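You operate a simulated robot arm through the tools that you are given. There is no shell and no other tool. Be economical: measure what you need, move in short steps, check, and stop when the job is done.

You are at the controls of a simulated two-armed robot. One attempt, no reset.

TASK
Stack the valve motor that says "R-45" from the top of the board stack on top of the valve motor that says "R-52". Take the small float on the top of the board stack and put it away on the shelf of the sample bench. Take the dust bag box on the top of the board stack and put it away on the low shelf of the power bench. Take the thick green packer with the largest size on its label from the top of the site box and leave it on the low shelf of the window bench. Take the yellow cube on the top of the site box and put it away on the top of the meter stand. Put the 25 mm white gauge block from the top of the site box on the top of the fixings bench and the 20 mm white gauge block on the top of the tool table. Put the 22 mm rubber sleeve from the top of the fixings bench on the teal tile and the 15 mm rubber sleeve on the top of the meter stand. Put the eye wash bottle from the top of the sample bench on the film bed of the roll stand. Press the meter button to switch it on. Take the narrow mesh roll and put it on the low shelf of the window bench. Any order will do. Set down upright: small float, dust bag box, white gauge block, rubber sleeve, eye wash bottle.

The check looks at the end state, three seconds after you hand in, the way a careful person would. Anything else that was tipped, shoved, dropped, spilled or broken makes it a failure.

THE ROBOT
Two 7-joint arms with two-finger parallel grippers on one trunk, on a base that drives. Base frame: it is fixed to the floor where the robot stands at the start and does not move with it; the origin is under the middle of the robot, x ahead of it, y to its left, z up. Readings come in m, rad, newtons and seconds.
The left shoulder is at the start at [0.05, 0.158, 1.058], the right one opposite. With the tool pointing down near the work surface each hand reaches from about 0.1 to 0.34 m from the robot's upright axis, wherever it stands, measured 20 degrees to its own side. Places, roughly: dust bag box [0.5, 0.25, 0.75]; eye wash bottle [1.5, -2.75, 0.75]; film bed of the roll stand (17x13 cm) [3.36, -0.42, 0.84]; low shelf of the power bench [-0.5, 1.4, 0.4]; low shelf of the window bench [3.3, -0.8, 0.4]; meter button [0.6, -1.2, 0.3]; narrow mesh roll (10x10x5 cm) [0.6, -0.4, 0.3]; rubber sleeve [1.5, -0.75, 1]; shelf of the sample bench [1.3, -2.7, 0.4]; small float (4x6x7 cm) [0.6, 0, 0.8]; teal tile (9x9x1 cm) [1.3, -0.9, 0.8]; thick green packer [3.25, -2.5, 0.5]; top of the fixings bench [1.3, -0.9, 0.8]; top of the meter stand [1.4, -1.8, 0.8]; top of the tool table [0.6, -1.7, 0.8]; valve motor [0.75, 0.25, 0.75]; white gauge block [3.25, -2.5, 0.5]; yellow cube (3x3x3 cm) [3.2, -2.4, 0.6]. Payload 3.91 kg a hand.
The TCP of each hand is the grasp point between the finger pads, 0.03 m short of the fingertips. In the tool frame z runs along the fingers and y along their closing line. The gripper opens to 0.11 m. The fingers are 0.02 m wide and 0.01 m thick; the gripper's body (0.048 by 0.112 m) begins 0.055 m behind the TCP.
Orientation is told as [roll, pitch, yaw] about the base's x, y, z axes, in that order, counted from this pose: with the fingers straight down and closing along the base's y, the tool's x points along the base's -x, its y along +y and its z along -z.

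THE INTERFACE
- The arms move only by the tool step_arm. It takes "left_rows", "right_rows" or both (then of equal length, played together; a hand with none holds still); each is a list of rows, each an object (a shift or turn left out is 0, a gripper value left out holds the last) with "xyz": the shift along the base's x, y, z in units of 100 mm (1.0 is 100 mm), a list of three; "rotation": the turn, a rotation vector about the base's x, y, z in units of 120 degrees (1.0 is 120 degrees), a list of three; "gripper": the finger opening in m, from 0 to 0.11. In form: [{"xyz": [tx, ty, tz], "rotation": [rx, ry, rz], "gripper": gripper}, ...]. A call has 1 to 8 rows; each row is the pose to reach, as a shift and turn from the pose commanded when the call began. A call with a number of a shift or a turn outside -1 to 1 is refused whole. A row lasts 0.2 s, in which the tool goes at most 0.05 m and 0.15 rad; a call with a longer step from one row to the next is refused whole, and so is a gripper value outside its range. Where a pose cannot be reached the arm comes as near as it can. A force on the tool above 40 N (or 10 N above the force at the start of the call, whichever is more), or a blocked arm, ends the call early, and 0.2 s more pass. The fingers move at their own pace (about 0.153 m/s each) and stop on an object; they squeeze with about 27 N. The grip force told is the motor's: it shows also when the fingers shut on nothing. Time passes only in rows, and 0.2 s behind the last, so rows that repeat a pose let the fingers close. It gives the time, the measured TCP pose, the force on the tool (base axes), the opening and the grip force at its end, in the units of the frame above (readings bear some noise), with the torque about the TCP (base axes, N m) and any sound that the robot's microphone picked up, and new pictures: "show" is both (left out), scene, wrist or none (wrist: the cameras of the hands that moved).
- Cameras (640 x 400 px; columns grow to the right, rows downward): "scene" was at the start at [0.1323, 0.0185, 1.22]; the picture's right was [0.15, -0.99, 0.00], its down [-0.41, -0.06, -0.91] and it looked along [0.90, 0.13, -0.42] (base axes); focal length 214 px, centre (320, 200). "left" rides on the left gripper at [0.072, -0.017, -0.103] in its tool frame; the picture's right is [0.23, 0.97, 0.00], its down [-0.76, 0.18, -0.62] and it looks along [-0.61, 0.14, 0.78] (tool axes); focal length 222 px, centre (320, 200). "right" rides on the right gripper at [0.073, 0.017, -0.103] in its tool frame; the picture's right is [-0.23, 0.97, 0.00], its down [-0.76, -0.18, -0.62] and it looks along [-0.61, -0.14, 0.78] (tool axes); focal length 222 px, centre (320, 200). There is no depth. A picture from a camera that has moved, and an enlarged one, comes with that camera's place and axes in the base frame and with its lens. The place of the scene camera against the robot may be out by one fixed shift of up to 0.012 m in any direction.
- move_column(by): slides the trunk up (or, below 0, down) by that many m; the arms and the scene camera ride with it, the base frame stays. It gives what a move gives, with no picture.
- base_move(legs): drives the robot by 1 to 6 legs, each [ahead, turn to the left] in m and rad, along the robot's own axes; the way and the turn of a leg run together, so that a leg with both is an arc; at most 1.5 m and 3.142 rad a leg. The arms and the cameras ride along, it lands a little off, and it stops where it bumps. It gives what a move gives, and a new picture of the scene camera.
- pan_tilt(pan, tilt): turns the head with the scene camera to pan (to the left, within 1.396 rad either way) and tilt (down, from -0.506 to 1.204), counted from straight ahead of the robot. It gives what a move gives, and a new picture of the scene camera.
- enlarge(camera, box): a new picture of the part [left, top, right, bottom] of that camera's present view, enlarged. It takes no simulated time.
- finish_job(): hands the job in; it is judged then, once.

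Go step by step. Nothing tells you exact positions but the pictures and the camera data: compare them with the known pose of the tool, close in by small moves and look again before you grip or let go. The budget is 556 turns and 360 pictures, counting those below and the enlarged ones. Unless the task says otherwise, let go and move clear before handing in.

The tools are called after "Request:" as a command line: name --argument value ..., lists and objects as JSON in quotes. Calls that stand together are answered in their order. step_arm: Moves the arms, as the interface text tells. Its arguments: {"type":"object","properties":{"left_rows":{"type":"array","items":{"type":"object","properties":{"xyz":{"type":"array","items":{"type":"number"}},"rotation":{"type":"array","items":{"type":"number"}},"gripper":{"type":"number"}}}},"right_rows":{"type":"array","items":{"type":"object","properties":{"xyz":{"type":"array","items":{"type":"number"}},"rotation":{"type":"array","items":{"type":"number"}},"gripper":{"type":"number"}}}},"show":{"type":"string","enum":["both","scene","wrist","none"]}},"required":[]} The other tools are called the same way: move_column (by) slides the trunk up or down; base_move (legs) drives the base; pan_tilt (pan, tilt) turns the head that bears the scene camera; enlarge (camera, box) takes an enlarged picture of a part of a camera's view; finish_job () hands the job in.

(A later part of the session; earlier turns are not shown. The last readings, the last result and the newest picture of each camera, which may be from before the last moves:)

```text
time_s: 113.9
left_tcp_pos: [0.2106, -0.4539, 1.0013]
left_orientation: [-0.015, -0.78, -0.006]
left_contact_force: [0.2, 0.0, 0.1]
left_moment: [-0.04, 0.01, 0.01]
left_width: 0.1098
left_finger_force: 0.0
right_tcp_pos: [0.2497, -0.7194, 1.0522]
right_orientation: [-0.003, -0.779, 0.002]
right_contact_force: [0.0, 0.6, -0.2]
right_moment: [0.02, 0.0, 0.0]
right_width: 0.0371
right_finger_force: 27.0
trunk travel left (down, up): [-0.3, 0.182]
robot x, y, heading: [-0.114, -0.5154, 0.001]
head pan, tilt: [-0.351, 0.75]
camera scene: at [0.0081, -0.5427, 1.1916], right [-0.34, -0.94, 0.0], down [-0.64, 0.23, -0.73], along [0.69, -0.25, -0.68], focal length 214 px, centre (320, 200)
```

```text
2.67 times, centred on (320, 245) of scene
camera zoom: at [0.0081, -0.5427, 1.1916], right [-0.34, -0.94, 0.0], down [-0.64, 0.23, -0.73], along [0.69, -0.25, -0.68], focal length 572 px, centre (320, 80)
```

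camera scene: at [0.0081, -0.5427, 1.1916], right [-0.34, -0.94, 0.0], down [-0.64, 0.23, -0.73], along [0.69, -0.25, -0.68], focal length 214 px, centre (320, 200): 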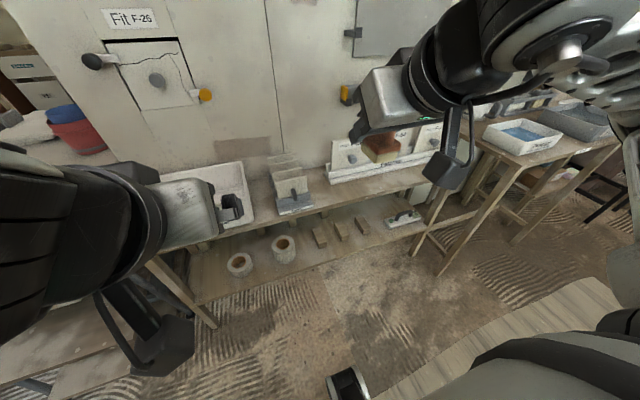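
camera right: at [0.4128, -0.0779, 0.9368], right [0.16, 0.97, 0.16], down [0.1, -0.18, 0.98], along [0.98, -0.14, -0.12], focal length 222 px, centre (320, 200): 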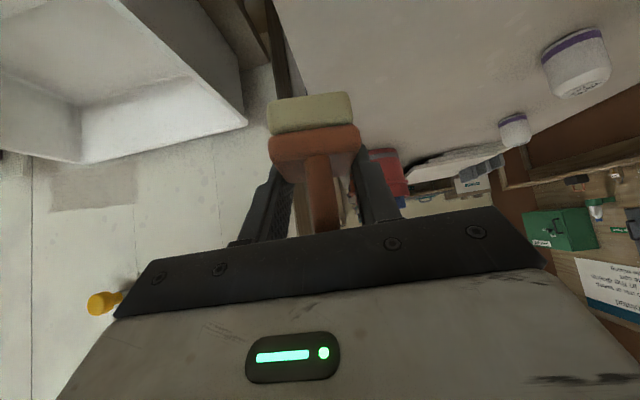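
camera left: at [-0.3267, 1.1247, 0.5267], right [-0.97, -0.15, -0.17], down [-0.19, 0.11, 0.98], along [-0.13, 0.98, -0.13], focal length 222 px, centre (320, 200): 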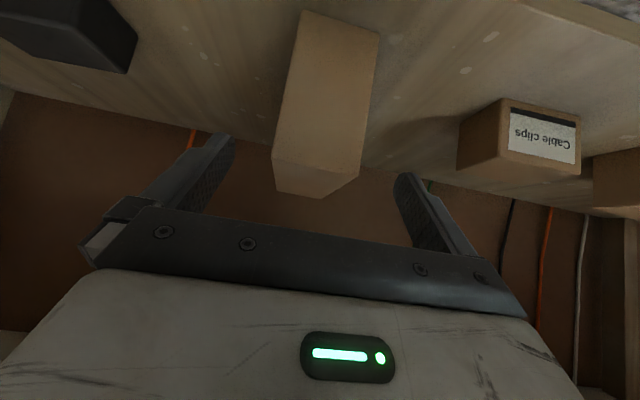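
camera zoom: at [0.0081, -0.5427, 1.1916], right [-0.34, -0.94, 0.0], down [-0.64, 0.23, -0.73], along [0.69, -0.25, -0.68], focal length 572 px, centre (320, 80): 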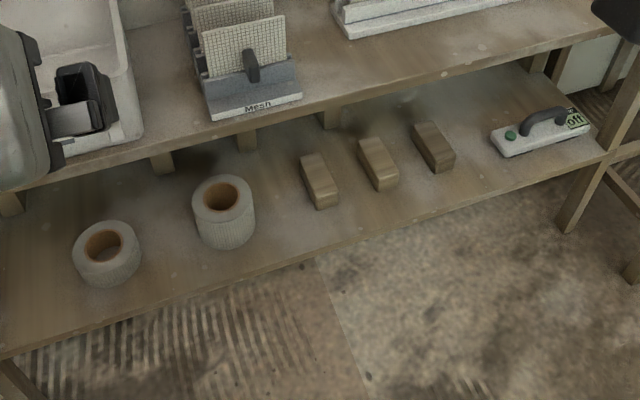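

The narrow roll is the left, flatter one at about (0.61, -0.37); the meter with the green button is at about (0.59, -1.16). I'll raise the right hand so it stays clear when the trunk lowers, then approach.

Request:
step_arm --right_rows '[{"xyz": [0, 0, 0.4]}, {"xyz": [0, 0, 0.8]}, {"xyz": [0, 0, 1.0]}]' --show "none"

Request:
step_arm --right_rows '[{"xyz": [0, 0, 0.4]}, {"xyz": [0, 0, 0.8]}, {"xyz": [0, 0, 1.0]}]' --show "none"

Request:
base_move --legs '[[0.22, 0]]'

```text
time_s: 114.7
left_tcp_pos: [0.2111, -0.4536, 1.0018]
left_orientation: [-0.016, -0.781, -0.007]
left_contact_force: [0.4, 0.1, 0.0]
left_moment: [0.01, 0.02, 0.02]
left_width: 0.1099
left_finger_force: 0.0
right_tcp_pos: [0.2506, -0.7191, 1.153]
right_orientation: [-0.002, -0.78, 0.001]
right_contact_force: [-0.8, 0.2, 0.1]
right_moment: [0.0, 0.0, -0.03]
right_width: 0.0372
right_finger_force: 27.2
trunk travel left (down, up): [-0.3, 0.182]
robot x, y, heading: [-0.1093, -0.5194, -0.0]
head pan, tilt: [-0.351, 0.75]
```

```text
time_s: 115.5
left_tcp_pos: [0.2107, -0.4533, 1.0008]
left_orientation: [-0.016, -0.78, -0.008]
left_contact_force: [-0.8, -0.2, -0.8]
left_moment: [0.01, -0.01, 0.01]
left_width: 0.1098
left_finger_force: 0.0
right_tcp_pos: [0.2502, -0.7201, 1.2523]
right_orientation: [-0.003, -0.78, 0.002]
right_contact_force: [0.7, 0.9, 0.3]
right_moment: [-0.04, 0.01, -0.02]
right_width: 0.0371
right_finger_force: 27.3
trunk travel left (down, up): [-0.3, 0.182]
robot x, y, heading: [-0.1082, -0.5209, 0.003]
head pan, tilt: [-0.351, 0.75]
```

```text
time_s: 117.2
left_tcp_pos: [0.4304, -0.4526, 1.0016]
left_orientation: [-0.015, -0.779, -0.007]
left_contact_force: [0.1, 0.6, 0.5]
left_moment: [0.0, -0.02, 0.01]
left_width: 0.11
left_finger_force: 0.1
right_tcp_pos: [0.4693, -0.7187, 1.2513]
right_orientation: [-0.003, -0.779, 0.002]
right_contact_force: [-0.4, 0.1, -0.2]
right_moment: [-0.02, 0.04, 0.02]
right_width: 0.0371
right_finger_force: 26.7
trunk travel left (down, up): [-0.3, 0.182]
robot x, y, heading: [0.1096, -0.5177, 0.005]
head pan, tilt: [-0.351, 0.75]
camera scene: at [0.2272, -0.5421, 1.1915], right [-0.34, -0.94, 0.0], down [-0.64, 0.23, -0.73], along [0.69, -0.25, -0.68], focal length 214 px, centre (320, 200)
```

scene: 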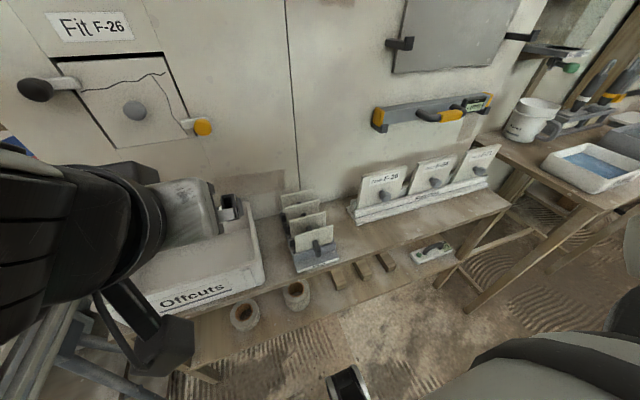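

Request:
move_column --by -0.3

Request:
step_arm --left_rows '[{"xyz": [-0.1, 0.1, -0.4]}, {"xyz": [-0.3, 0.2, -0.8]}, {"xyz": [-0.3, 0.4, -1.0]}, {"xyz": [-0.3, 0.5, -1.0]}]' --show "none"

Request:
step_arm --left_rows '[{"xyz": [0, 0.1, -0.4]}, {"xyz": [0, 0.2, -0.8]}, {"xyz": [0, 0.2, -1.0]}]'

```text
time_s: 120.2
left_tcp_pos: [0.4299, -0.4517, 0.7013]
left_orientation: [-0.014, -0.78, -0.006]
left_contact_force: [-0.4, 0.4, 0.7]
left_moment: [0.0, -0.01, 0.0]
left_width: 0.1103
left_finger_force: 0.1
right_tcp_pos: [0.4677, -0.7195, 0.9511]
right_orientation: [-0.002, -0.78, 0.002]
right_contact_force: [-0.5, -0.1, -1.2]
right_moment: [0.02, -0.02, -0.02]
right_width: 0.0372
right_finger_force: 27.3
trunk travel left (down, up): [0.0, 0.482]
robot x, y, heading: [0.1099, -0.5186, 0.006]
head pan, tilt: [-0.351, 0.75]
```

```text
time_s: 121.2
left_tcp_pos: [0.4457, -0.4535, 0.5931]
left_orientation: [-0.013, -0.779, -0.006]
left_contact_force: [0.0, -0.1, 0.5]
left_moment: [0.0, -0.03, -0.02]
left_width: 0.1098
left_finger_force: 0.1
left hand out of reach, approached as far as the arm can: row 1, 2, 3, 4
right_tcp_pos: [0.4684, -0.7173, 0.9521]
right_orientation: [-0.004, -0.78, 0.002]
right_contact_force: [-0.1, -0.2, 0.1]
right_moment: [-0.03, -0.01, -0.01]
right_width: 0.0371
right_finger_force: 27.2
trunk travel left (down, up): [0.0, 0.482]
robot x, y, heading: [0.1098, -0.5157, 0.002]
head pan, tilt: [-0.351, 0.75]
```

```text
time_s: 121.8
left_tcp_pos: [0.4466, -0.4421, 0.547]
left_orientation: [-0.031, -0.794, -0.003]
left_contact_force: [0.7, 10.0, 33.4]
left_moment: [-0.28, 4.3, -1.28]
left_width: 0.1099
left_finger_force: 0.0
right_tcp_pos: [0.4681, -0.7189, 0.9533]
right_orientation: [-0.003, -0.779, 0.001]
right_contact_force: [0.1, 0.4, -0.4]
right_moment: [-0.04, -0.02, 0.02]
right_width: 0.0373
right_finger_force: 27.4
trunk travel left (down, up): [0.0, 0.482]
robot x, y, heading: [0.1062, -0.5161, 0.003]
head pan, tilt: [-0.351, 0.75]
stopped in row 2 (left hand): the force on the tool passed its limit at 136 N (the readings are from after the stop); the commanded pose is now the measured one
camera scene: at [0.2263, -0.5421, 0.8924], right [-0.34, -0.94, 0.0], down [-0.64, 0.23, -0.73], along [0.69, -0.25, -0.68], focal length 214 px, centre (320, 200)
camera left: at [0.3215, -0.4551, 0.569], right [-0.13, 0.97, -0.18], down [0.09, 0.2, 0.98], along [0.99, 0.11, -0.12], focal length 222 px, centre (320, 200)
```

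scene: 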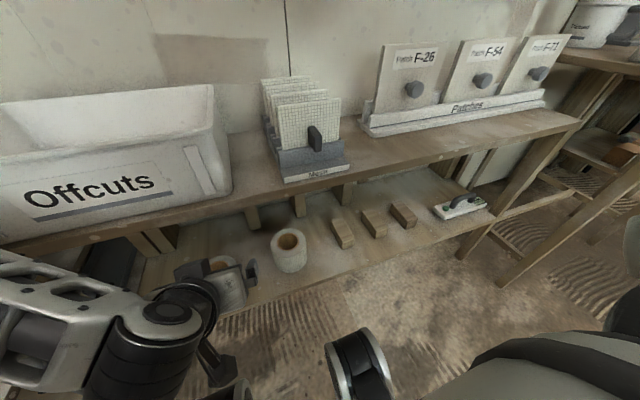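
left: 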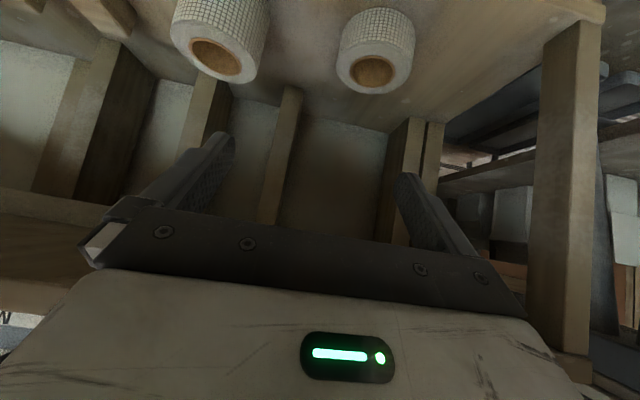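

The hand's rear touched the robot's own chassis (nothing else). I'll lift a little and back the robot up 0.1 m for clearance.

Request:
step_arm --left_rows '[{"xyz": [0, 0, 0.2]}, {"xyz": [0, 0, 0.5]}]' --show "none"

Request:
base_move --legs '[[-0.1, 0]]'

```text
time_s: 122.3
left_tcp_pos: [0.4548, -0.4484, 0.5926]
left_orientation: [-0.028, -0.791, -0.003]
left_contact_force: [0.2, -0.6, 0.2]
left_moment: [0.01, -0.03, 0.01]
left_width: 0.1099
left_finger_force: 0.1
left hand out of reach, approached as far as the arm can: row 1, 2
right_tcp_pos: [0.4691, -0.7189, 0.951]
right_orientation: [-0.003, -0.78, 0.001]
right_contact_force: [0.4, 0.1, -1.1]
right_moment: [0.02, -0.01, 0.0]
right_width: 0.0372
right_finger_force: 26.7
trunk travel left (down, up): [0.0, 0.482]
robot x, y, heading: [0.1082, -0.5144, 0.006]
head pan, tilt: [-0.351, 0.75]
```

```text
time_s: 123.5
left_tcp_pos: [0.3545, -0.4489, 0.5928]
left_orientation: [-0.03, -0.79, -0.003]
left_contact_force: [-0.6, 0.0, 0.5]
left_moment: [-0.02, -0.03, -0.05]
left_width: 0.1099
left_finger_force: 0.2
right_tcp_pos: [0.3705, -0.7184, 0.9528]
right_orientation: [-0.005, -0.778, 0.001]
right_contact_force: [-0.2, 0.4, -0.1]
right_moment: [-0.02, 0.0, 0.01]
right_width: 0.0373
right_finger_force: 26.9
trunk travel left (down, up): [0.0, 0.482]
robot x, y, heading: [0.0094, -0.5193, 0.003]
head pan, tilt: [-0.351, 0.75]
camera scene: at [0.1275, -0.5424, 0.8916], right [-0.34, -0.94, 0.0], down [-0.64, 0.23, -0.73], along [0.69, -0.25, -0.68], focal length 214 px, centre (320, 200)
```

scene: 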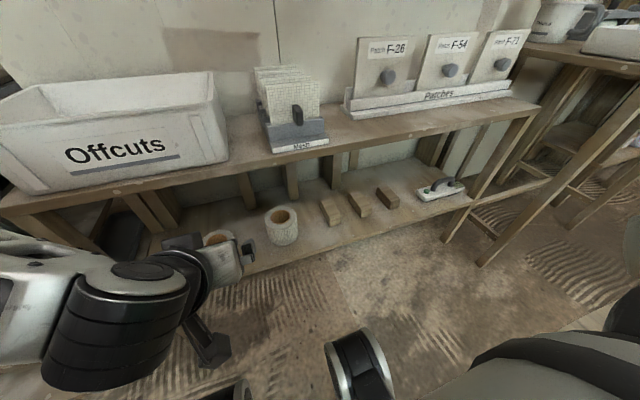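

Request:
step_arm --left_rows '[{"xyz": [0.4, 0.2, -0.1]}, {"xyz": [0.75, 0.4, -0.4]}, {"xyz": [1.0, 0.5, -0.7]}, {"xyz": [1.0, 0.5, -0.9]}]'

```text
refused: row 2 steps farther than a row can; nothing moved
```

Request:
step_arm --left_rows '[{"xyz": [0.4, 0.2, -0.1]}, {"xyz": [0.7, 0.4, -0.3]}, {"xyz": [0.95, 0.5, -0.6]}, {"xyz": [1.0, 0.5, -0.9]}]'

```text
time_s: 124.5
left_tcp_pos: [0.4536, -0.3983, 0.5016]
left_orientation: [-0.029, -0.789, -0.002]
left_contact_force: [-0.2, -0.1, -0.6]
left_moment: [0.03, 0.04, 0.01]
left_width: 0.11
left_finger_force: 0.0
right_tcp_pos: [0.3704, -0.7177, 0.9514]
right_orientation: [-0.004, -0.778, 0.002]
right_contact_force: [-0.2, -0.6, -0.7]
right_moment: [0.0, -0.07, 0.0]
right_width: 0.0372
right_finger_force: 26.7
trunk travel left (down, up): [0.0, 0.482]
robot x, y, heading: [0.0099, -0.5171, 0.006]
head pan, tilt: [-0.351, 0.75]
camera scene: at [0.1274, -0.5424, 0.8917], right [-0.34, -0.94, 0.0], down [-0.64, 0.23, -0.73], along [0.69, -0.25, -0.68], focal length 214 px, centre (320, 200)
camera left: at [0.3298, -0.4108, 0.5253], right [-0.14, 0.97, -0.18], down [0.1, 0.2, 0.98], along [0.99, 0.11, -0.12], focal length 222 px, centre (320, 200)
```

scene: 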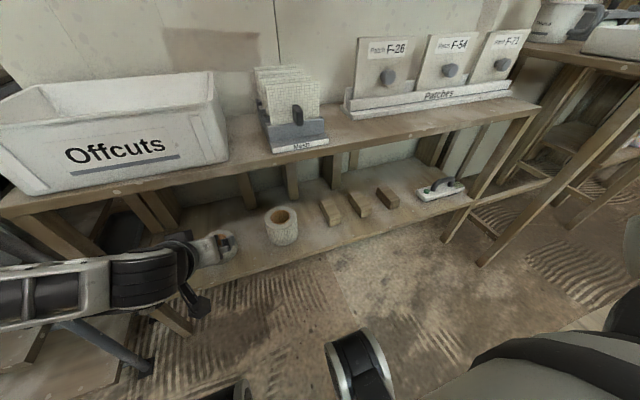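
left: 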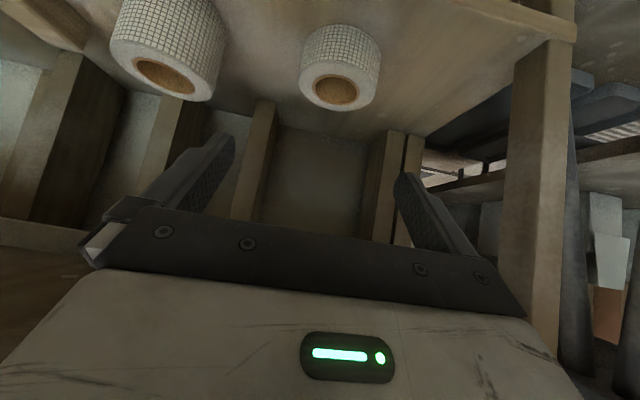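

The narrow roll's top centre is about (0.596, -0.389, 0.349), 10.3 cm across with a 5.7 cm hole. I'll grip its +y wall with one finger in the hole; moving to a pre-grasp.

Request:
step_arm --left_rows '[{"xyz": [0.2, 0.15, -0.3], "gripper": 0.065}, {"xyz": [0.4, 0.3, -0.6]}, {"xyz": [0.65, 0.5, -0.85]}, {"xyz": [0.75, 0.5, -0.9]}]' --show "wrist"

```text
time_s: 125.5
left_tcp_pos: [0.53, -0.3487, 0.4112]
left_orientation: [-0.03, -0.791, -0.003]
left_contact_force: [0.8, -0.1, -0.5]
left_moment: [0.0, -0.01, 0.01]
left_width: 0.065
left_finger_force: 0.1
right_tcp_pos: [0.3692, -0.7187, 0.9522]
right_orientation: [-0.004, -0.778, 0.003]
right_contact_force: [0.5, -0.1, -0.2]
right_moment: [0.02, -0.03, -0.02]
right_width: 0.0374
right_finger_force: 27.2
trunk travel left (down, up): [0.0, 0.482]
robot x, y, heading: [0.0122, -0.5221, 0.003]
head pan, tilt: [-0.351, 0.75]
camera left: at [0.4053, -0.3616, 0.4347], right [-0.14, 0.97, -0.18], down [0.1, 0.2, 0.98], along [0.99, 0.12, -0.12], focal length 222 px, centre (320, 200)
```

left: 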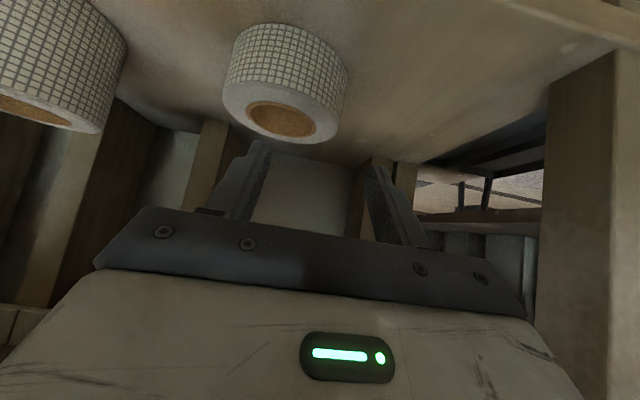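

Request:
step_arm --left_rows '[{"xyz": [0.25, 0.01, -0.2]}, {"xyz": [0.45, 0.02, -0.38]}, {"xyz": [0.55, 0.02, -0.5]}, {"xyz": [0.6, 0.02, -0.58]}]' --show "wrist"

```text
time_s: 126.5
left_tcp_pos: [0.5911, -0.3475, 0.3545]
left_orientation: [-0.032, -0.79, -0.005]
left_contact_force: [0.5, -0.4, -1.0]
left_moment: [-0.02, 0.01, -0.01]
left_width: 0.065
left_finger_force: 0.0
right_tcp_pos: [0.3704, -0.7189, 0.9512]
right_orientation: [-0.005, -0.778, 0.001]
right_contact_force: [0.5, 0.1, 0.2]
right_moment: [-0.04, 0.01, 0.0]
right_width: 0.0371
right_finger_force: 27.2
trunk travel left (down, up): [0.0, 0.482]
robot x, y, heading: [0.0079, -0.515, 0.012]
head pan, tilt: [-0.351, 0.75]
camera left: at [0.4653, -0.3601, 0.377], right [-0.14, 0.97, -0.18], down [0.1, 0.2, 0.98], along [0.99, 0.11, -0.12], focal length 222 px, centre (320, 200)
```

left: 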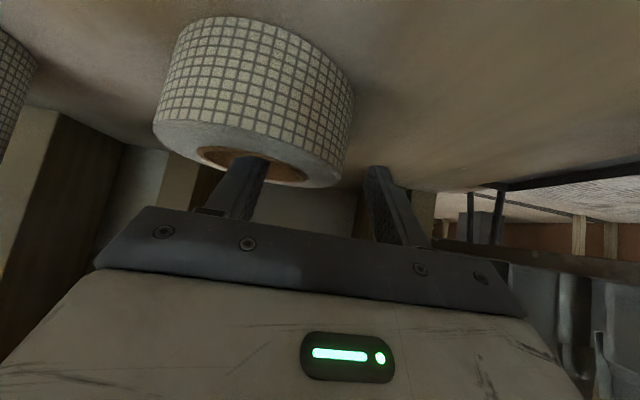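

Request:
step_arm --left_rows '[{"xyz": [0.0, 0, -0.07]}, {"xyz": [0.0, 0, -0.07], "gripper": 0.03}, {"xyz": [0.0, 0, -0.07], "gripper": 0.0}, {"xyz": [0.0, 0, -0.07], "gripper": 0.0}, {"xyz": [0.0, 0, 0.1], "gripper": 0.0}]' --show "wrist"

```text
time_s: 127.7
left_tcp_pos: [0.5897, -0.3464, 0.364]
left_orientation: [-0.029, -0.79, -0.002]
left_contact_force: [-0.5, 0.2, -1.4]
left_moment: [0.03, 0.0, 0.04]
left_width: 0.0284
left_finger_force: 26.5
right_tcp_pos: [0.3709, -0.7186, 0.9514]
right_orientation: [-0.003, -0.779, 0.002]
right_contact_force: [-0.3, 0.3, -0.1]
right_moment: [0.0, -0.01, 0.0]
right_width: 0.037
right_finger_force: 27.2
trunk travel left (down, up): [0.0, 0.482]
robot x, y, heading: [0.012, -0.5195, 0.003]
head pan, tilt: [-0.351, 0.75]
camera left: at [0.4648, -0.3598, 0.3866], right [-0.14, 0.97, -0.18], down [0.1, 0.2, 0.98], along [0.99, 0.12, -0.12], focal length 222 px, centre (320, 200)
```

left: 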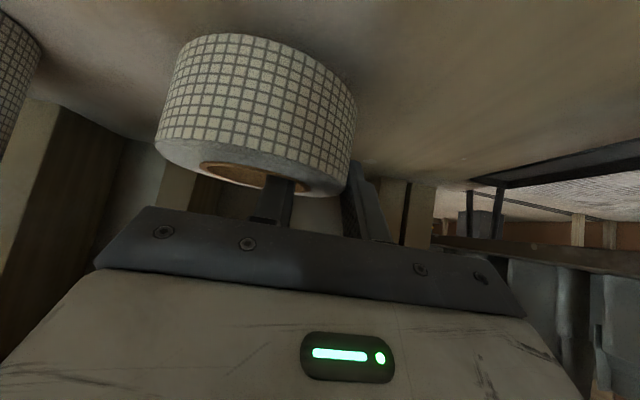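

The roll is held and lifting with the hand. I'll carry it out; the button can wait until I return to this aisle for the tool table.

Request:
step_arm --left_rows '[{"xyz": [-0.2, 0, 0.2]}, {"xyz": [-0.5, 0, 0.4]}, {"xyz": [-0.8, 0, 0.6]}, {"xyz": [-1.0, 0, 1.0]}]' --show "none"

Request:
step_arm --left_rows '[{"xyz": [-0.3, 0, 0.3]}, {"xyz": [-0.6, 0, 0.6]}, {"xyz": [-0.6, 0, 1.0]}]'

```text
time_s: 128.7
left_tcp_pos: [0.4893, -0.3462, 0.4642]
left_orientation: [-0.03, -0.79, -0.004]
left_contact_force: [0.2, -0.6, -1.3]
left_moment: [0.05, 0.03, 0.0]
left_width: 0.0284
left_finger_force: 26.7
right_tcp_pos: [0.3702, -0.7197, 0.9515]
right_orientation: [-0.002, -0.778, 0.002]
right_contact_force: [0.8, -0.1, -0.6]
right_moment: [0.01, -0.02, 0.03]
right_width: 0.0374
right_finger_force: 26.5
trunk travel left (down, up): [0.0, 0.482]
robot x, y, heading: [0.0078, -0.5188, 0.004]
head pan, tilt: [-0.351, 0.75]
```

```text
time_s: 129.5
left_tcp_pos: [0.4304, -0.3459, 0.5639]
left_orientation: [-0.027, -0.79, -0.005]
left_contact_force: [0.1, 0.2, -1.7]
left_moment: [0.03, 0.02, -0.01]
left_width: 0.0286
left_finger_force: 27.6
right_tcp_pos: [0.3698, -0.718, 0.9515]
right_orientation: [-0.004, -0.778, 0.0]
right_contact_force: [0.3, 0.2, -1.4]
right_moment: [0.02, -0.05, 0.03]
right_width: 0.0373
right_finger_force: 27.0
trunk travel left (down, up): [0.0, 0.482]
robot x, y, heading: [0.0117, -0.5183, 0.005]
head pan, tilt: [-0.351, 0.75]
camera scene: at [0.1276, -0.5424, 0.8915], right [-0.34, -0.94, 0.0], down [-0.64, 0.23, -0.73], along [0.69, -0.25, -0.68], focal length 214 px, centre (320, 200)
camera left: at [0.3048, -0.359, 0.5875], right [-0.14, 0.97, -0.18], down [0.1, 0.19, 0.98], along [0.99, 0.12, -0.12], focal length 222 px, centre (320, 200)
```

scene: 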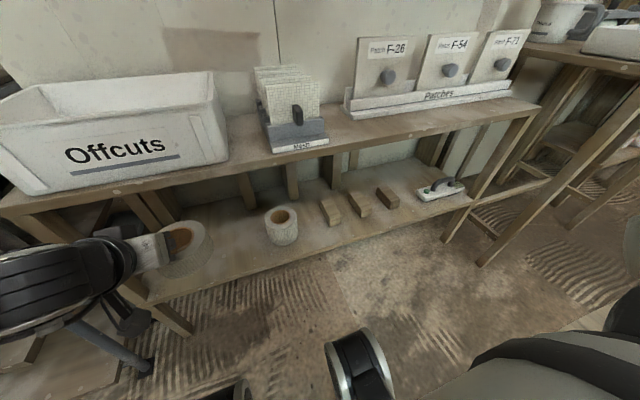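
left: 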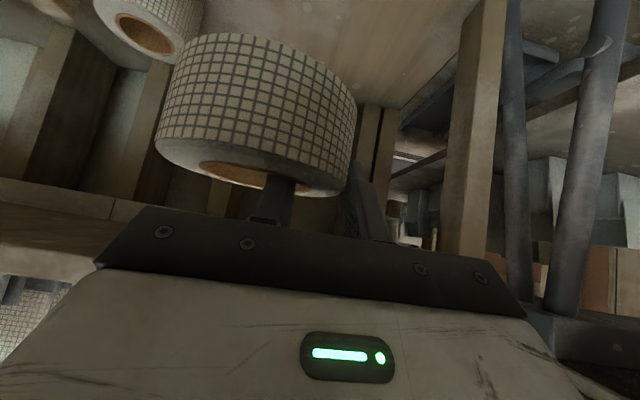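

Roll is out. Raising the trunk and driving back around the left side of the board stack.

Request:
move_column --by 0.3

Request:
base_move --legs '[[-0.11, 0], [0, 1.566], [1.17, 0], [0, -1.37]]'

Request:
pan_tilt --pan 0.0 --tilt 0.45

```text
time_s: 132.5
left_tcp_pos: [0.4302, -0.3463, 0.8646]
left_orientation: [-0.03, -0.791, -0.003]
left_contact_force: [-0.1, -0.2, -1.9]
left_moment: [0.07, 0.02, 0.05]
left_width: 0.0284
left_finger_force: 27.0
right_tcp_pos: [0.3707, -0.7196, 1.252]
right_orientation: [-0.005, -0.778, 0.002]
right_contact_force: [-0.6, 0.3, -0.3]
right_moment: [0.0, -0.04, -0.02]
right_width: 0.0374
right_finger_force: 26.3
trunk travel left (down, up): [-0.3, 0.182]
robot x, y, heading: [0.0046, -0.5181, 0.002]
head pan, tilt: [-0.351, 0.75]
```

```text
time_s: 146.4
left_tcp_pos: [0.3107, 0.8967, 0.8651]
left_orientation: [-0.029, -0.791, 0.176]
left_contact_force: [-0.2, -0.9, -1.9]
left_moment: [0.03, 0.01, 0.0]
left_width: 0.0279
left_finger_force: 27.0
right_tcp_pos: [0.3172, 0.5192, 1.2514]
right_orientation: [-0.003, -0.778, 0.18]
right_contact_force: [0.2, 0.2, -0.3]
right_moment: [0.01, -0.03, -0.01]
right_width: 0.0371
right_finger_force: 26.8
trunk travel left (down, up): [-0.3, 0.182]
robot x, y, heading: [-0.0752, 0.651, 0.176]
head pan, tilt: [-0.351, 0.75]
camera scene: at [0.0481, 0.6496, 1.1916], right [-0.17, -0.99, 0.0], down [-0.67, 0.12, -0.73], along [0.72, -0.12, -0.68], focal length 214 px, centre (320, 200)
```

scene: 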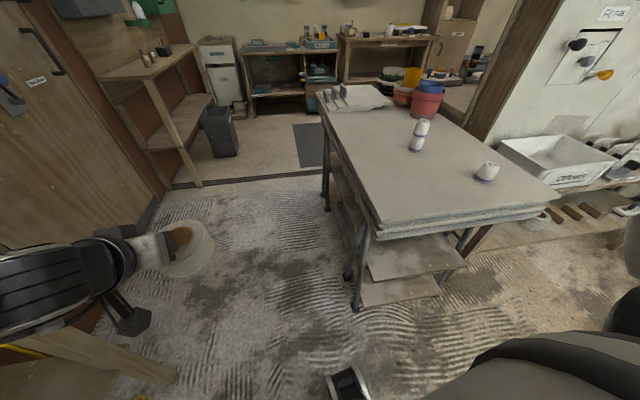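

```text
time_s: 147.2
left_tcp_pos: [0.3105, 0.8961, 0.8643]
left_orientation: [-0.03, -0.79, 0.175]
left_contact_force: [0.9, 0.1, -1.1]
left_moment: [0.08, -0.01, -0.05]
left_width: 0.028
left_finger_force: 26.9
right_tcp_pos: [0.3178, 0.5194, 1.2514]
right_orientation: [-0.003, -0.777, 0.178]
right_contact_force: [-0.9, 0.3, -0.7]
right_moment: [0.02, -0.01, 0.01]
right_width: 0.0369
right_finger_force: 26.8
trunk travel left (down, up): [-0.3, 0.182]
robot x, y, heading: [-0.0754, 0.6514, 0.18]
head pan, tilt: [0.0, 0.45]
camera scene: at [0.0569, 0.6802, 1.218], right [0.18, -0.98, 0.0], down [-0.43, -0.08, -0.9], along [0.89, 0.16, -0.44], focal length 214 px, centre (320, 200)
```

scene: 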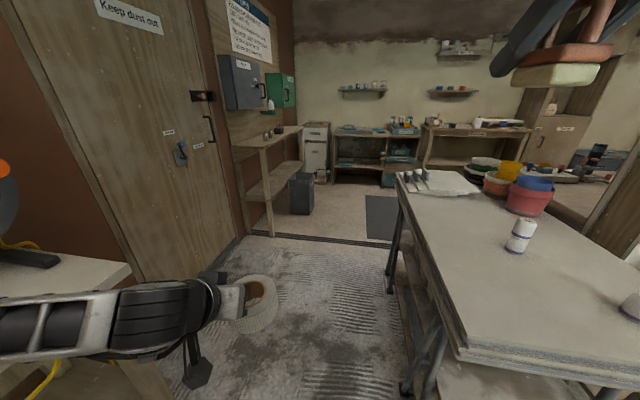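

Passage on the left is wide. I'll thread past the bench corner in gentle legs.

Request:
base_move --legs '[[0, -0.1], [0.3, 0], [0, 0.18], [0.35, 0], [0, -0.26]]'

Request:
base_move --legs '[[1.2, 0]]'

```text
time_s: 153.3
left_tcp_pos: [0.9885, 0.9368, 0.8647]
left_orientation: [-0.03, -0.787, -0.009]
left_contact_force: [-0.5, 1.1, -1.4]
left_moment: [0.08, 0.01, 0.02]
left_width: 0.0277
left_finger_force: 27.2
right_tcp_pos: [0.9276, 0.5658, 1.2514]
right_orientation: [-0.004, -0.78, -0.005]
right_contact_force: [0.3, 0.5, 0.3]
right_moment: [0.0, -0.01, 0.02]
right_width: 0.0372
right_finger_force: 27.3
trunk travel left (down, up): [-0.3, 0.182]
robot x, y, heading: [0.569, 0.7683, -0.003]
head pan, tilt: [0.0, 0.45]
camera scene: at [0.7002, 0.7706, 1.218], right [0.0, -1.0, 0.0], down [-0.44, 0.0, -0.9], along [0.9, 0.0, -0.44], focal length 214 px, centre (320, 200)
```

scene: 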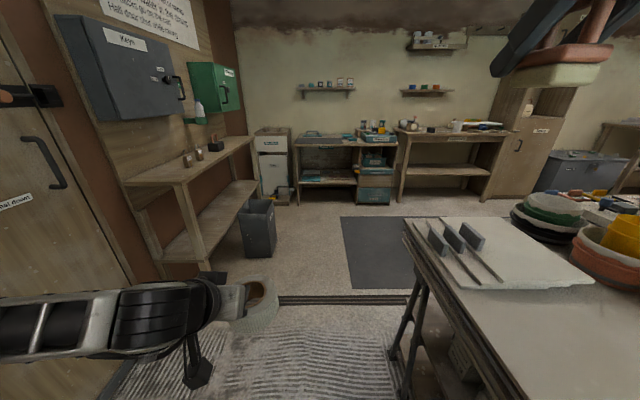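

```text
time_s: 159.3
left_tcp_pos: [2.1823, 0.9212, 0.8635]
left_orientation: [-0.028, -0.788, -0.022]
left_contact_force: [0.7, -0.4, -0.6]
left_moment: [0.06, 0.02, -0.01]
left_width: 0.0276
left_finger_force: 26.6
right_tcp_pos: [2.1152, 0.5509, 1.2523]
right_orientation: [-0.004, -0.778, -0.016]
right_contact_force: [0.4, -0.8, 0.0]
right_moment: [-0.02, 0.01, -0.02]
right_width: 0.0373
right_finger_force: 27.2
trunk travel left (down, up): [-0.3, 0.182]
robot x, y, heading: [1.7582, 0.7566, -0.02]
head pan, tilt: [0.0, 0.45]
camera scene: at [1.8901, 0.7592, 1.218], right [-0.01, -1.0, 0.0], down [-0.44, 0.01, -0.9], along [0.9, -0.01, -0.44], focal length 214 px, centre (320, 200)
```

scene: 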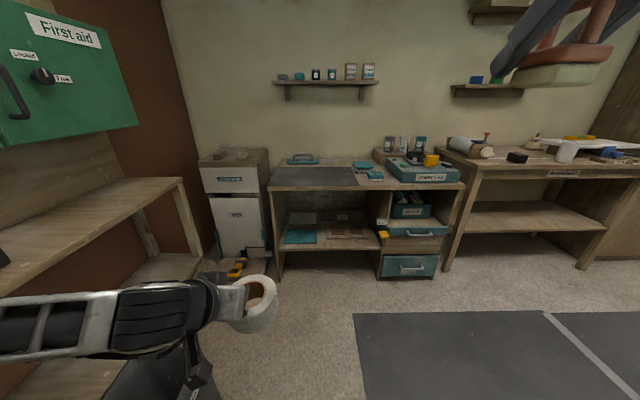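

Request:
pan_tilt --pan -0.7 --tilt 0.45

Request:
pan_tilt --pan -1.35 --tilt 0.35

```text
time_s: 160.4
left_tcp_pos: [2.1813, 0.9216, 0.864]
left_orientation: [-0.03, -0.789, -0.022]
left_contact_force: [0.6, -0.7, -1.1]
left_moment: [0.03, -0.03, 0.0]
left_width: 0.0278
left_finger_force: 26.8
right_tcp_pos: [2.1143, 0.5519, 1.2523]
right_orientation: [-0.004, -0.778, -0.014]
right_contact_force: [-1.2, -0.3, -0.3]
right_moment: [-0.01, -0.03, 0.0]
right_width: 0.0374
right_finger_force: 27.0
trunk travel left (down, up): [-0.3, 0.182]
robot x, y, heading: [1.7547, 0.7582, -0.017]
head pan, tilt: [-0.7, 0.45]
camera scene: at [1.8676, 0.7004, 1.218], right [-0.65, -0.76, 0.0], down [-0.33, 0.28, -0.9], along [0.68, -0.59, -0.44], focal length 214 px, centre (320, 200)
```

scene: 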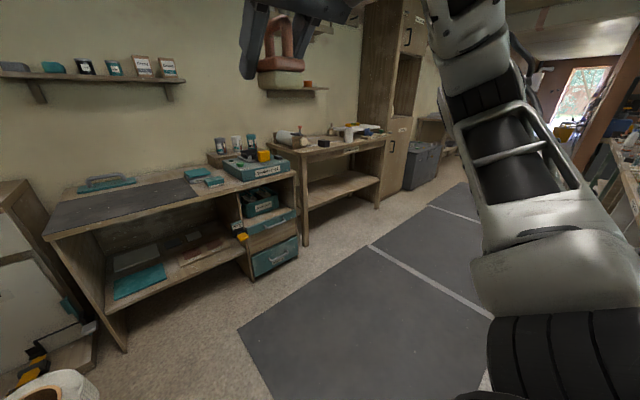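

```text
time_s: 161.4
left_tcp_pos: [2.1815, 0.9214, 0.8648]
left_orientation: [-0.03, -0.789, -0.021]
left_contact_force: [-0.1, 1.4, -1.2]
left_moment: [0.06, -0.01, 0.02]
left_width: 0.0276
left_finger_force: 26.9
right_tcp_pos: [2.1151, 0.5507, 1.2519]
right_orientation: [-0.003, -0.777, -0.015]
right_contact_force: [-0.8, -0.6, 0.9]
right_moment: [-0.01, -0.02, -0.01]
right_width: 0.0373
right_finger_force: 27.0
trunk travel left (down, up): [-0.3, 0.182]
robot x, y, heading: [1.7558, 0.7555, -0.015]
head pan, tilt: [-1.349, 0.351]
camera scene: at [1.8173, 0.6694, 1.2272], right [-0.98, -0.21, 0.0], down [-0.07, 0.34, -0.94], along [0.19, -0.92, -0.34], focal length 214 px, centre (320, 200)
```

scene: 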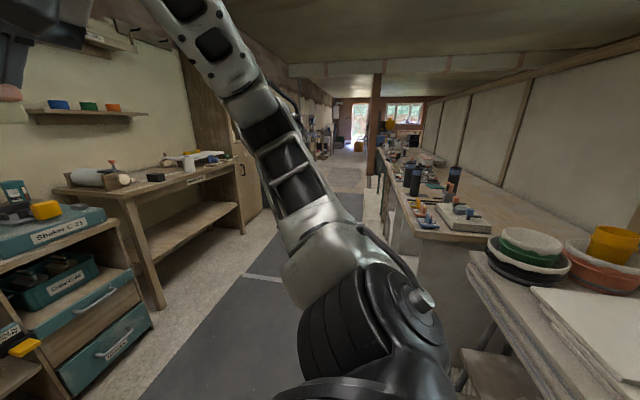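

The window bench is on the right part of the far wall, front edge x≈3.0. Driving down the aisle to face it.

Request:
base_move --legs '[[0, -1.17], [1.5, 0], [0.07, 0], [0, 1.185]]'

Request:
pan_tilt --pan 0.0 --tilt 0.7

```text
time_s: 175.3
left_tcp_pos: [2.7404, -0.5362, 0.8642]
left_orientation: [-0.029, -0.788, -0.028]
left_contact_force: [0.0, 0.5, -1.3]
left_moment: [0.05, 0.02, 0.04]
left_width: 0.0275
left_finger_force: 27.2
right_tcp_pos: [2.6721, -0.9075, 1.2505]
right_orientation: [-0.003, -0.779, -0.023]
right_contact_force: [0.1, -0.2, 0.7]
right_moment: [-0.01, -0.01, -0.05]
right_width: 0.0376
right_finger_force: 27.2
trunk travel left (down, up): [-0.3, 0.182]
robot x, y, heading: [2.3165, -0.6933, -0.02]
head pan, tilt: [-1.349, 0.351]
camera scene: at [2.3752, -0.7863, 1.2272], right [-0.98, -0.2, 0.0], down [-0.07, 0.34, -0.94], along [0.19, -0.92, -0.34], focal length 214 px, centre (320, 200)
```

scene: 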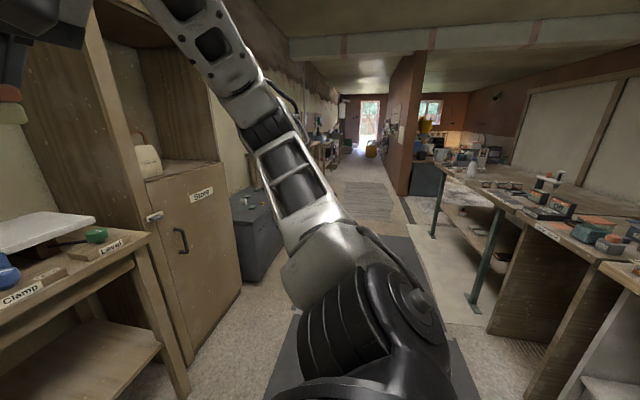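

```text
time_s: 176.8
left_tcp_pos: [2.742, -0.5369, 0.8644]
left_orientation: [-0.03, -0.79, -0.028]
left_contact_force: [-1.3, 0.3, -1.4]
left_moment: [0.06, 0.02, 0.02]
left_width: 0.0277
left_finger_force: 27.0
right_tcp_pos: [2.6723, -0.9071, 1.2526]
right_orientation: [-0.004, -0.778, -0.023]
right_contact_force: [-0.1, 0.3, -0.5]
right_moment: [-0.01, -0.04, 0.01]
right_width: 0.0369
right_finger_force: 26.9
trunk travel left (down, up): [-0.3, 0.182]
robot x, y, heading: [2.3191, -0.6994, -0.015]
head pan, tilt: [0.0, 0.7]
camera scene: at [2.4416, -0.697, 1.1958], right [-0.02, -1.0, 0.0], down [-0.64, 0.01, -0.76], along [0.76, -0.02, -0.64], focal length 214 px, centre (320, 200)
```

scene: 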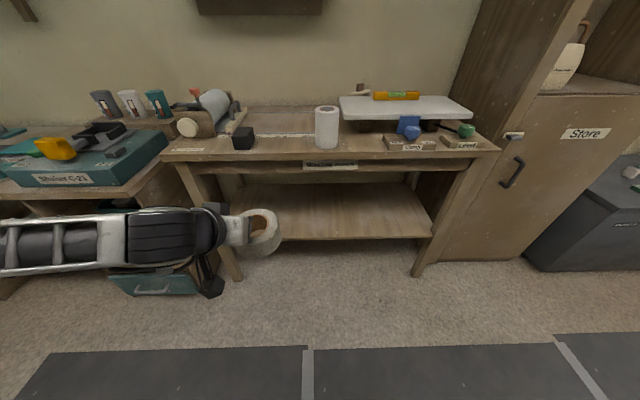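

The window bench's low shelf is empty and open. I'll lower the trunk, then drive in.

Request:
move_column --by -0.3

Request:
base_move --legs '[[0.27, 0]]'

Request:
step_arm --left_rows '[{"xyz": [0.2, -0.1, -0.3]}, {"xyz": [0.4, -0.2, -0.5]}, {"xyz": [0.6, -0.3, -0.6]}]'

```text
time_s: 179.8
left_tcp_pos: [2.7408, -0.5371, 0.5651]
left_orientation: [-0.03, -0.789, -0.029]
left_contact_force: [0.3, -0.4, -1.1]
left_moment: [0.06, 0.02, -0.01]
left_width: 0.0276
left_finger_force: 26.8
right_tcp_pos: [2.6724, -0.9068, 0.9519]
right_orientation: [-0.004, -0.78, -0.022]
right_contact_force: [0.6, -0.8, -0.7]
right_moment: [0.03, -0.03, -0.01]
right_width: 0.0373
right_finger_force: 26.9
trunk travel left (down, up): [0.0, 0.482]
robot x, y, heading: [2.3144, -0.7024, -0.023]
head pan, tilt: [0.0, 0.7]
```

```text
time_s: 181.8
left_tcp_pos: [3.012, -0.5412, 0.5655]
left_orientation: [-0.031, -0.789, -0.027]
left_contact_force: [-0.4, 0.3, -1.9]
left_moment: [0.04, 0.0, 0.02]
left_width: 0.0275
left_finger_force: 27.6
right_tcp_pos: [2.9426, -0.9117, 0.9511]
right_orientation: [-0.002, -0.778, -0.021]
right_contact_force: [0.2, -0.5, -0.8]
right_moment: [0.0, -0.01, 0.02]
right_width: 0.0373
right_finger_force: 27.1
trunk travel left (down, up): [0.0, 0.482]
robot x, y, heading: [2.5847, -0.7037, -0.02]
head pan, tilt: [0.0, 0.7]
camera scene: at [2.712, -0.7023, 0.8958], right [-0.02, -1.0, 0.0], down [-0.64, 0.01, -0.76], along [0.76, -0.01, -0.64], focal length 214 px, centre (320, 200)
```

scene: 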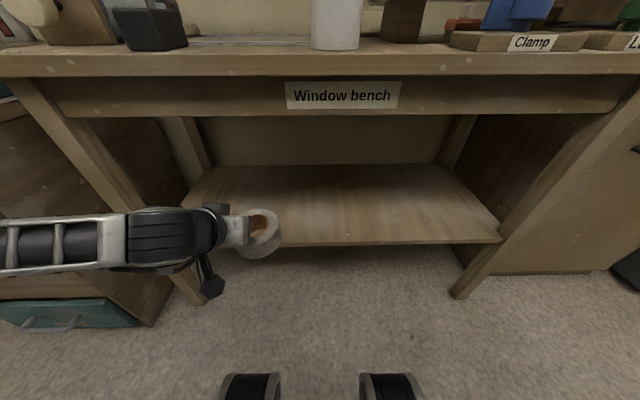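

```text
time_s: 182.6
left_tcp_pos: [3.0718, -0.5704, 0.5042]
left_orientation: [-0.03, -0.79, -0.026]
left_contact_force: [0.6, -0.3, -0.8]
left_moment: [0.07, 0.04, 0.03]
left_width: 0.0273
left_finger_force: 27.1
right_tcp_pos: [2.943, -0.9114, 0.9513]
right_orientation: [-0.004, -0.779, -0.02]
right_contact_force: [-0.2, 1.5, -0.6]
right_moment: [0.02, -0.01, -0.02]
right_width: 0.0374
right_finger_force: 26.5
trunk travel left (down, up): [0.0, 0.482]
robot x, y, heading: [2.5865, -0.7066, -0.02]
head pan, tilt: [0.0, 0.7]
camera scene: at [2.712, -0.7022, 0.8959], right [-0.02, -1.0, 0.0], down [-0.64, 0.01, -0.76], along [0.76, -0.01, -0.64], focal length 214 px, centre (320, 200)
camera left: at [2.9462, -0.5815, 0.5271], right [-0.11, 0.98, -0.18], down [0.1, 0.19, 0.98], along [0.99, 0.09, -0.12], focal length 222 px, centre (320, 200)
```

scene: 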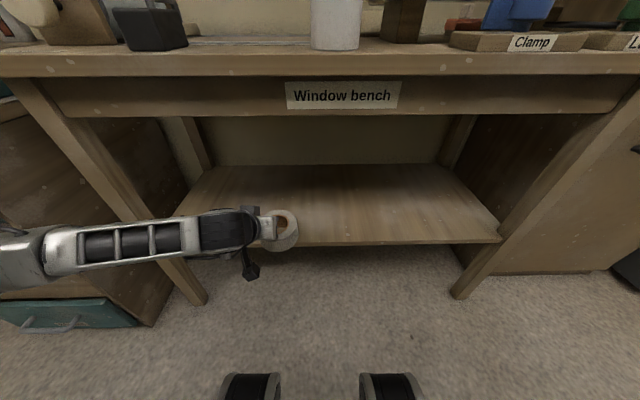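
left: 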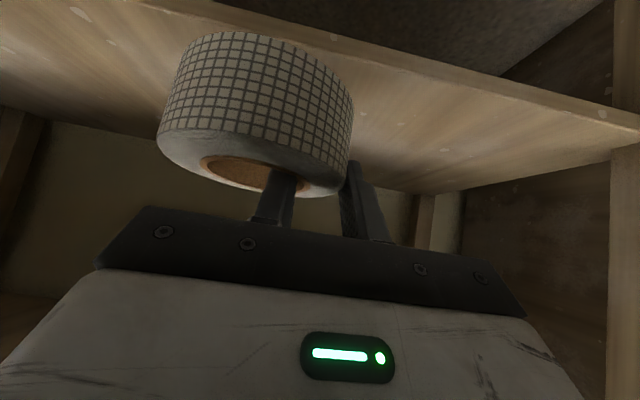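

Request:
step_arm --left_rows '[{"xyz": [0.45, -0.05, -0.0]}, {"xyz": [0.9, -0.1, -0.1]}, {"xyz": [1.0, -0.1, -0.2]}]' --show "none"

Request:
step_arm --left_rows '[{"xyz": [0.45, 0, -0.1]}, {"xyz": [0.75, 0, -0.3]}, {"xyz": [0.8, 0, -0.6]}]'

```text
time_s: 183.3
left_tcp_pos: [3.1711, -0.5806, 0.4855]
left_orientation: [-0.031, -0.788, -0.027]
left_contact_force: [1.0, 0.5, -0.9]
left_moment: [0.05, 0.03, -0.02]
left_width: 0.0274
left_finger_force: 26.8
right_tcp_pos: [2.9436, -0.9119, 0.9517]
right_orientation: [-0.003, -0.78, -0.021]
right_contact_force: [-0.5, 0.4, -0.1]
right_moment: [-0.04, 0.01, -0.03]
right_width: 0.0372
right_finger_force: 27.6
trunk travel left (down, up): [0.0, 0.482]
robot x, y, heading: [2.5846, -0.7056, -0.025]
head pan, tilt: [0.0, 0.7]
```

```text
time_s: 184.2
left_tcp_pos: [3.2525, -0.5823, 0.432]
left_orientation: [-0.034, -0.799, -0.022]
left_contact_force: [-3.7, 1.6, 21.7]
left_moment: [-0.04, 0.89, -0.14]
left_width: 0.0278
left_finger_force: 26.9
right_tcp_pos: [2.9415, -0.9126, 0.9523]
right_orientation: [-0.005, -0.782, -0.02]
right_contact_force: [0.2, -0.7, -0.7]
right_moment: [0.0, 0.0, 0.0]
right_width: 0.0374
right_finger_force: 27.0
trunk travel left (down, up): [0.0, 0.482]
robot x, y, heading: [2.585, -0.7024, -0.017]
head pan, tilt: [0.0, 0.7]
camera scene: at [2.7105, -0.7024, 0.8968], right [-0.02, -1.0, 0.0], down [-0.64, 0.01, -0.77], along [0.77, -0.01, -0.64], focal length 214 px, centre (320, 200)
camera left: at [3.1277, -0.5924, 0.4529], right [-0.11, 0.98, -0.19], down [0.09, 0.2, 0.98], along [0.99, 0.09, -0.11], focal length 222 px, centre (320, 200)
```

scene: 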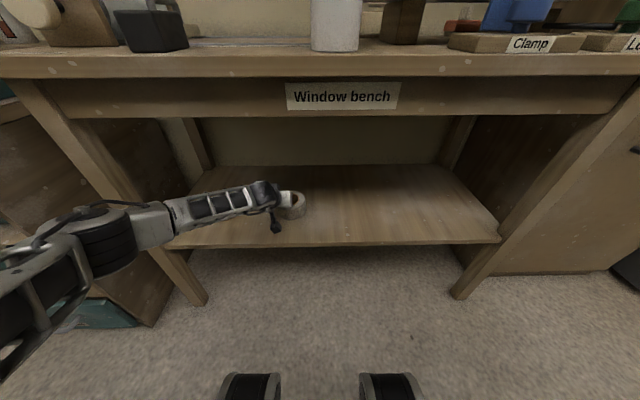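
left: 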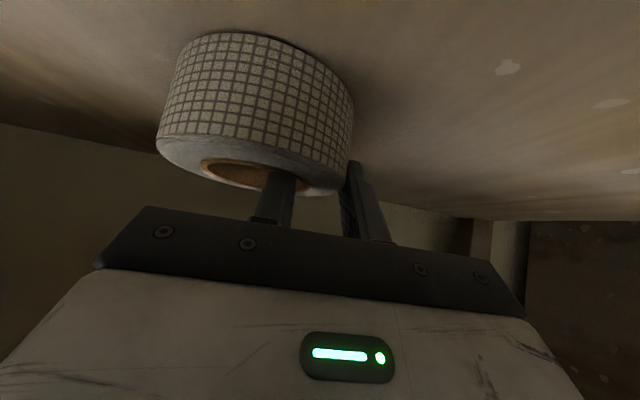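

Roll is on the shelf (z≈0.378). Release and retreat along the tool axis.

Request:
step_arm --left_rows '[{"xyz": [0, 0, 0.03]}, {"xyz": [0, 0, 0.03], "gripper": 0.05}, {"xyz": [0, 0, 0.03], "gripper": 0.06}, {"xyz": [-0.05, 0, 0.15]}, {"xyz": [-0.3, 0, 0.45]}, {"xyz": [-0.7, 0, 0.65]}, {"xyz": [-1.0, 0, 0.7]}]'

```text
time_s: 185.8
left_tcp_pos: [3.1497, -0.5813, 0.4944]
left_orientation: [-0.029, -0.79, -0.026]
left_contact_force: [-0.5, 0.5, -0.1]
left_moment: [0.0, 0.0, 0.02]
left_width: 0.0599
left_finger_force: 0.0
right_tcp_pos: [2.9433, -0.9129, 0.9517]
right_orientation: [-0.004, -0.78, -0.02]
right_contact_force: [0.6, 0.0, -0.8]
right_moment: [0.02, 0.02, 0.02]
right_width: 0.0371
right_finger_force: 26.9
trunk travel left (down, up): [0.0, 0.482]
robot x, y, heading: [2.5884, -0.7076, -0.015]
head pan, tilt: [0.0, 0.7]
camera scene: at [2.712, -0.7023, 0.8958], right [-0.02, -1.0, 0.0], down [-0.64, 0.01, -0.76], along [0.76, -0.01, -0.64], focal length 214 px, centre (320, 200)
camera left: at [3.0257, -0.5908, 0.5172], right [-0.11, 0.98, -0.18], down [0.1, 0.19, 0.98], along [0.99, 0.09, -0.12], focal length 222 px, centre (320, 200)
```

scene: 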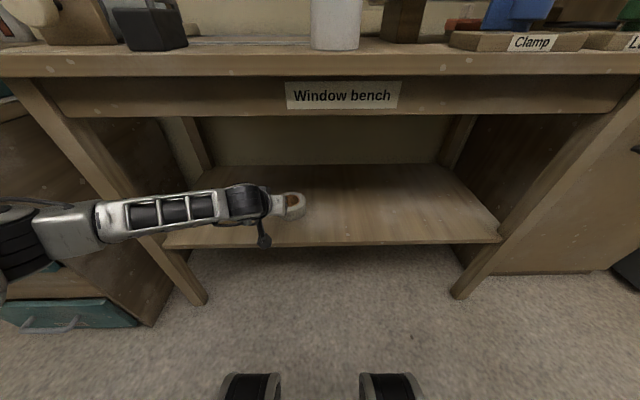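
left: 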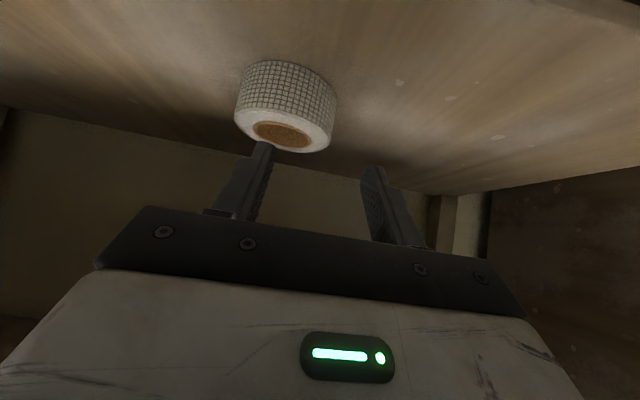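

Roll is standing on the low shelf. Retract, raise, and look at the roll stand / film bed.

Request:
step_arm --left_rows '[{"xyz": [-0.4, 0.1, 0.2]}, {"xyz": [-0.8, 0.2, 0.4]}, {"xyz": [-1.0, 0.3, 0.7]}, {"xyz": [-1.0, 0.3, 0.7]}]' --show "none"

Request:
base_move --legs '[[-0.25, 0]]'

Request:
move_column --by 0.45

Request:
enlarge --camera "scene" --box '[140, 60, 500, 285]'

```text
time_s: 186.8
left_tcp_pos: [3.0489, -0.5515, 0.5651]
left_orientation: [-0.03, -0.791, -0.026]
left_contact_force: [0.1, 0.5, 0.7]
left_moment: [0.0, 0.0, 0.02]
left_width: 0.0597
left_finger_force: 0.0
right_tcp_pos: [2.9428, -0.9124, 0.9512]
right_orientation: [-0.003, -0.778, -0.02]
right_contact_force: [-0.2, 0.3, 0.2]
right_moment: [0.01, 0.02, -0.02]
right_width: 0.0375
right_finger_force: 27.2
trunk travel left (down, up): [0.0, 0.482]
robot x, y, heading: [2.5838, -0.7041, -0.026]
head pan, tilt: [0.0, 0.7]
```

```text
time_s: 188.6
left_tcp_pos: [2.7989, -0.5462, 0.5635]
left_orientation: [-0.031, -0.789, -0.027]
left_contact_force: [-0.1, 0.1, -0.2]
left_moment: [-0.01, 0.0, -0.04]
left_width: 0.06
left_finger_force: 0.1
right_tcp_pos: [2.6926, -0.9065, 0.9505]
right_orientation: [-0.004, -0.779, -0.021]
right_contact_force: [1.1, 0.1, -1.1]
right_moment: [0.01, -0.01, -0.01]
right_width: 0.0372
right_finger_force: 26.8
trunk travel left (down, up): [0.0, 0.482]
robot x, y, heading: [2.3336, -0.6966, -0.016]
head pan, tilt: [0.0, 0.7]
camera scene: at [2.4614, -0.6974, 0.8958], right [-0.02, -1.0, 0.0], down [-0.64, 0.01, -0.76], along [0.76, -0.02, -0.64], focal length 214 px, centre (320, 200)
```

scene: 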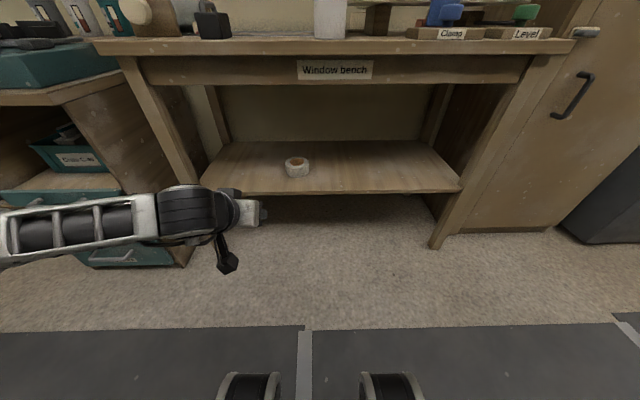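

```text
refused: 0.45 is not a number from -0.4 to 0.4
```

```text
1.78 times, centred on (320, 172) of scene
camera zoom: at [2.4614, -0.6974, 0.8958], right [-0.02, -1.0, 0.0], down [-0.64, 0.01, -0.76], along [0.76, -0.02, -0.64], focal length 381 px, centre (320, 249)
```

zoom: 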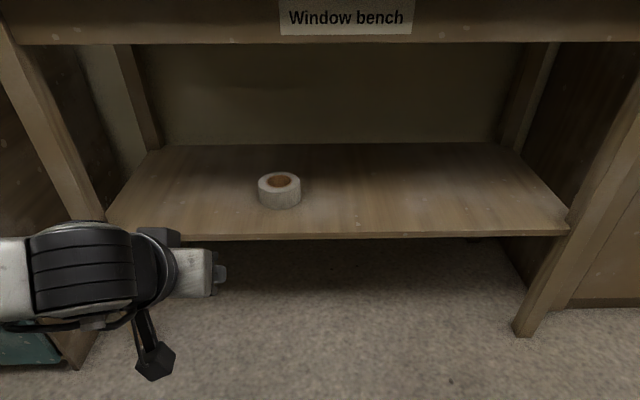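

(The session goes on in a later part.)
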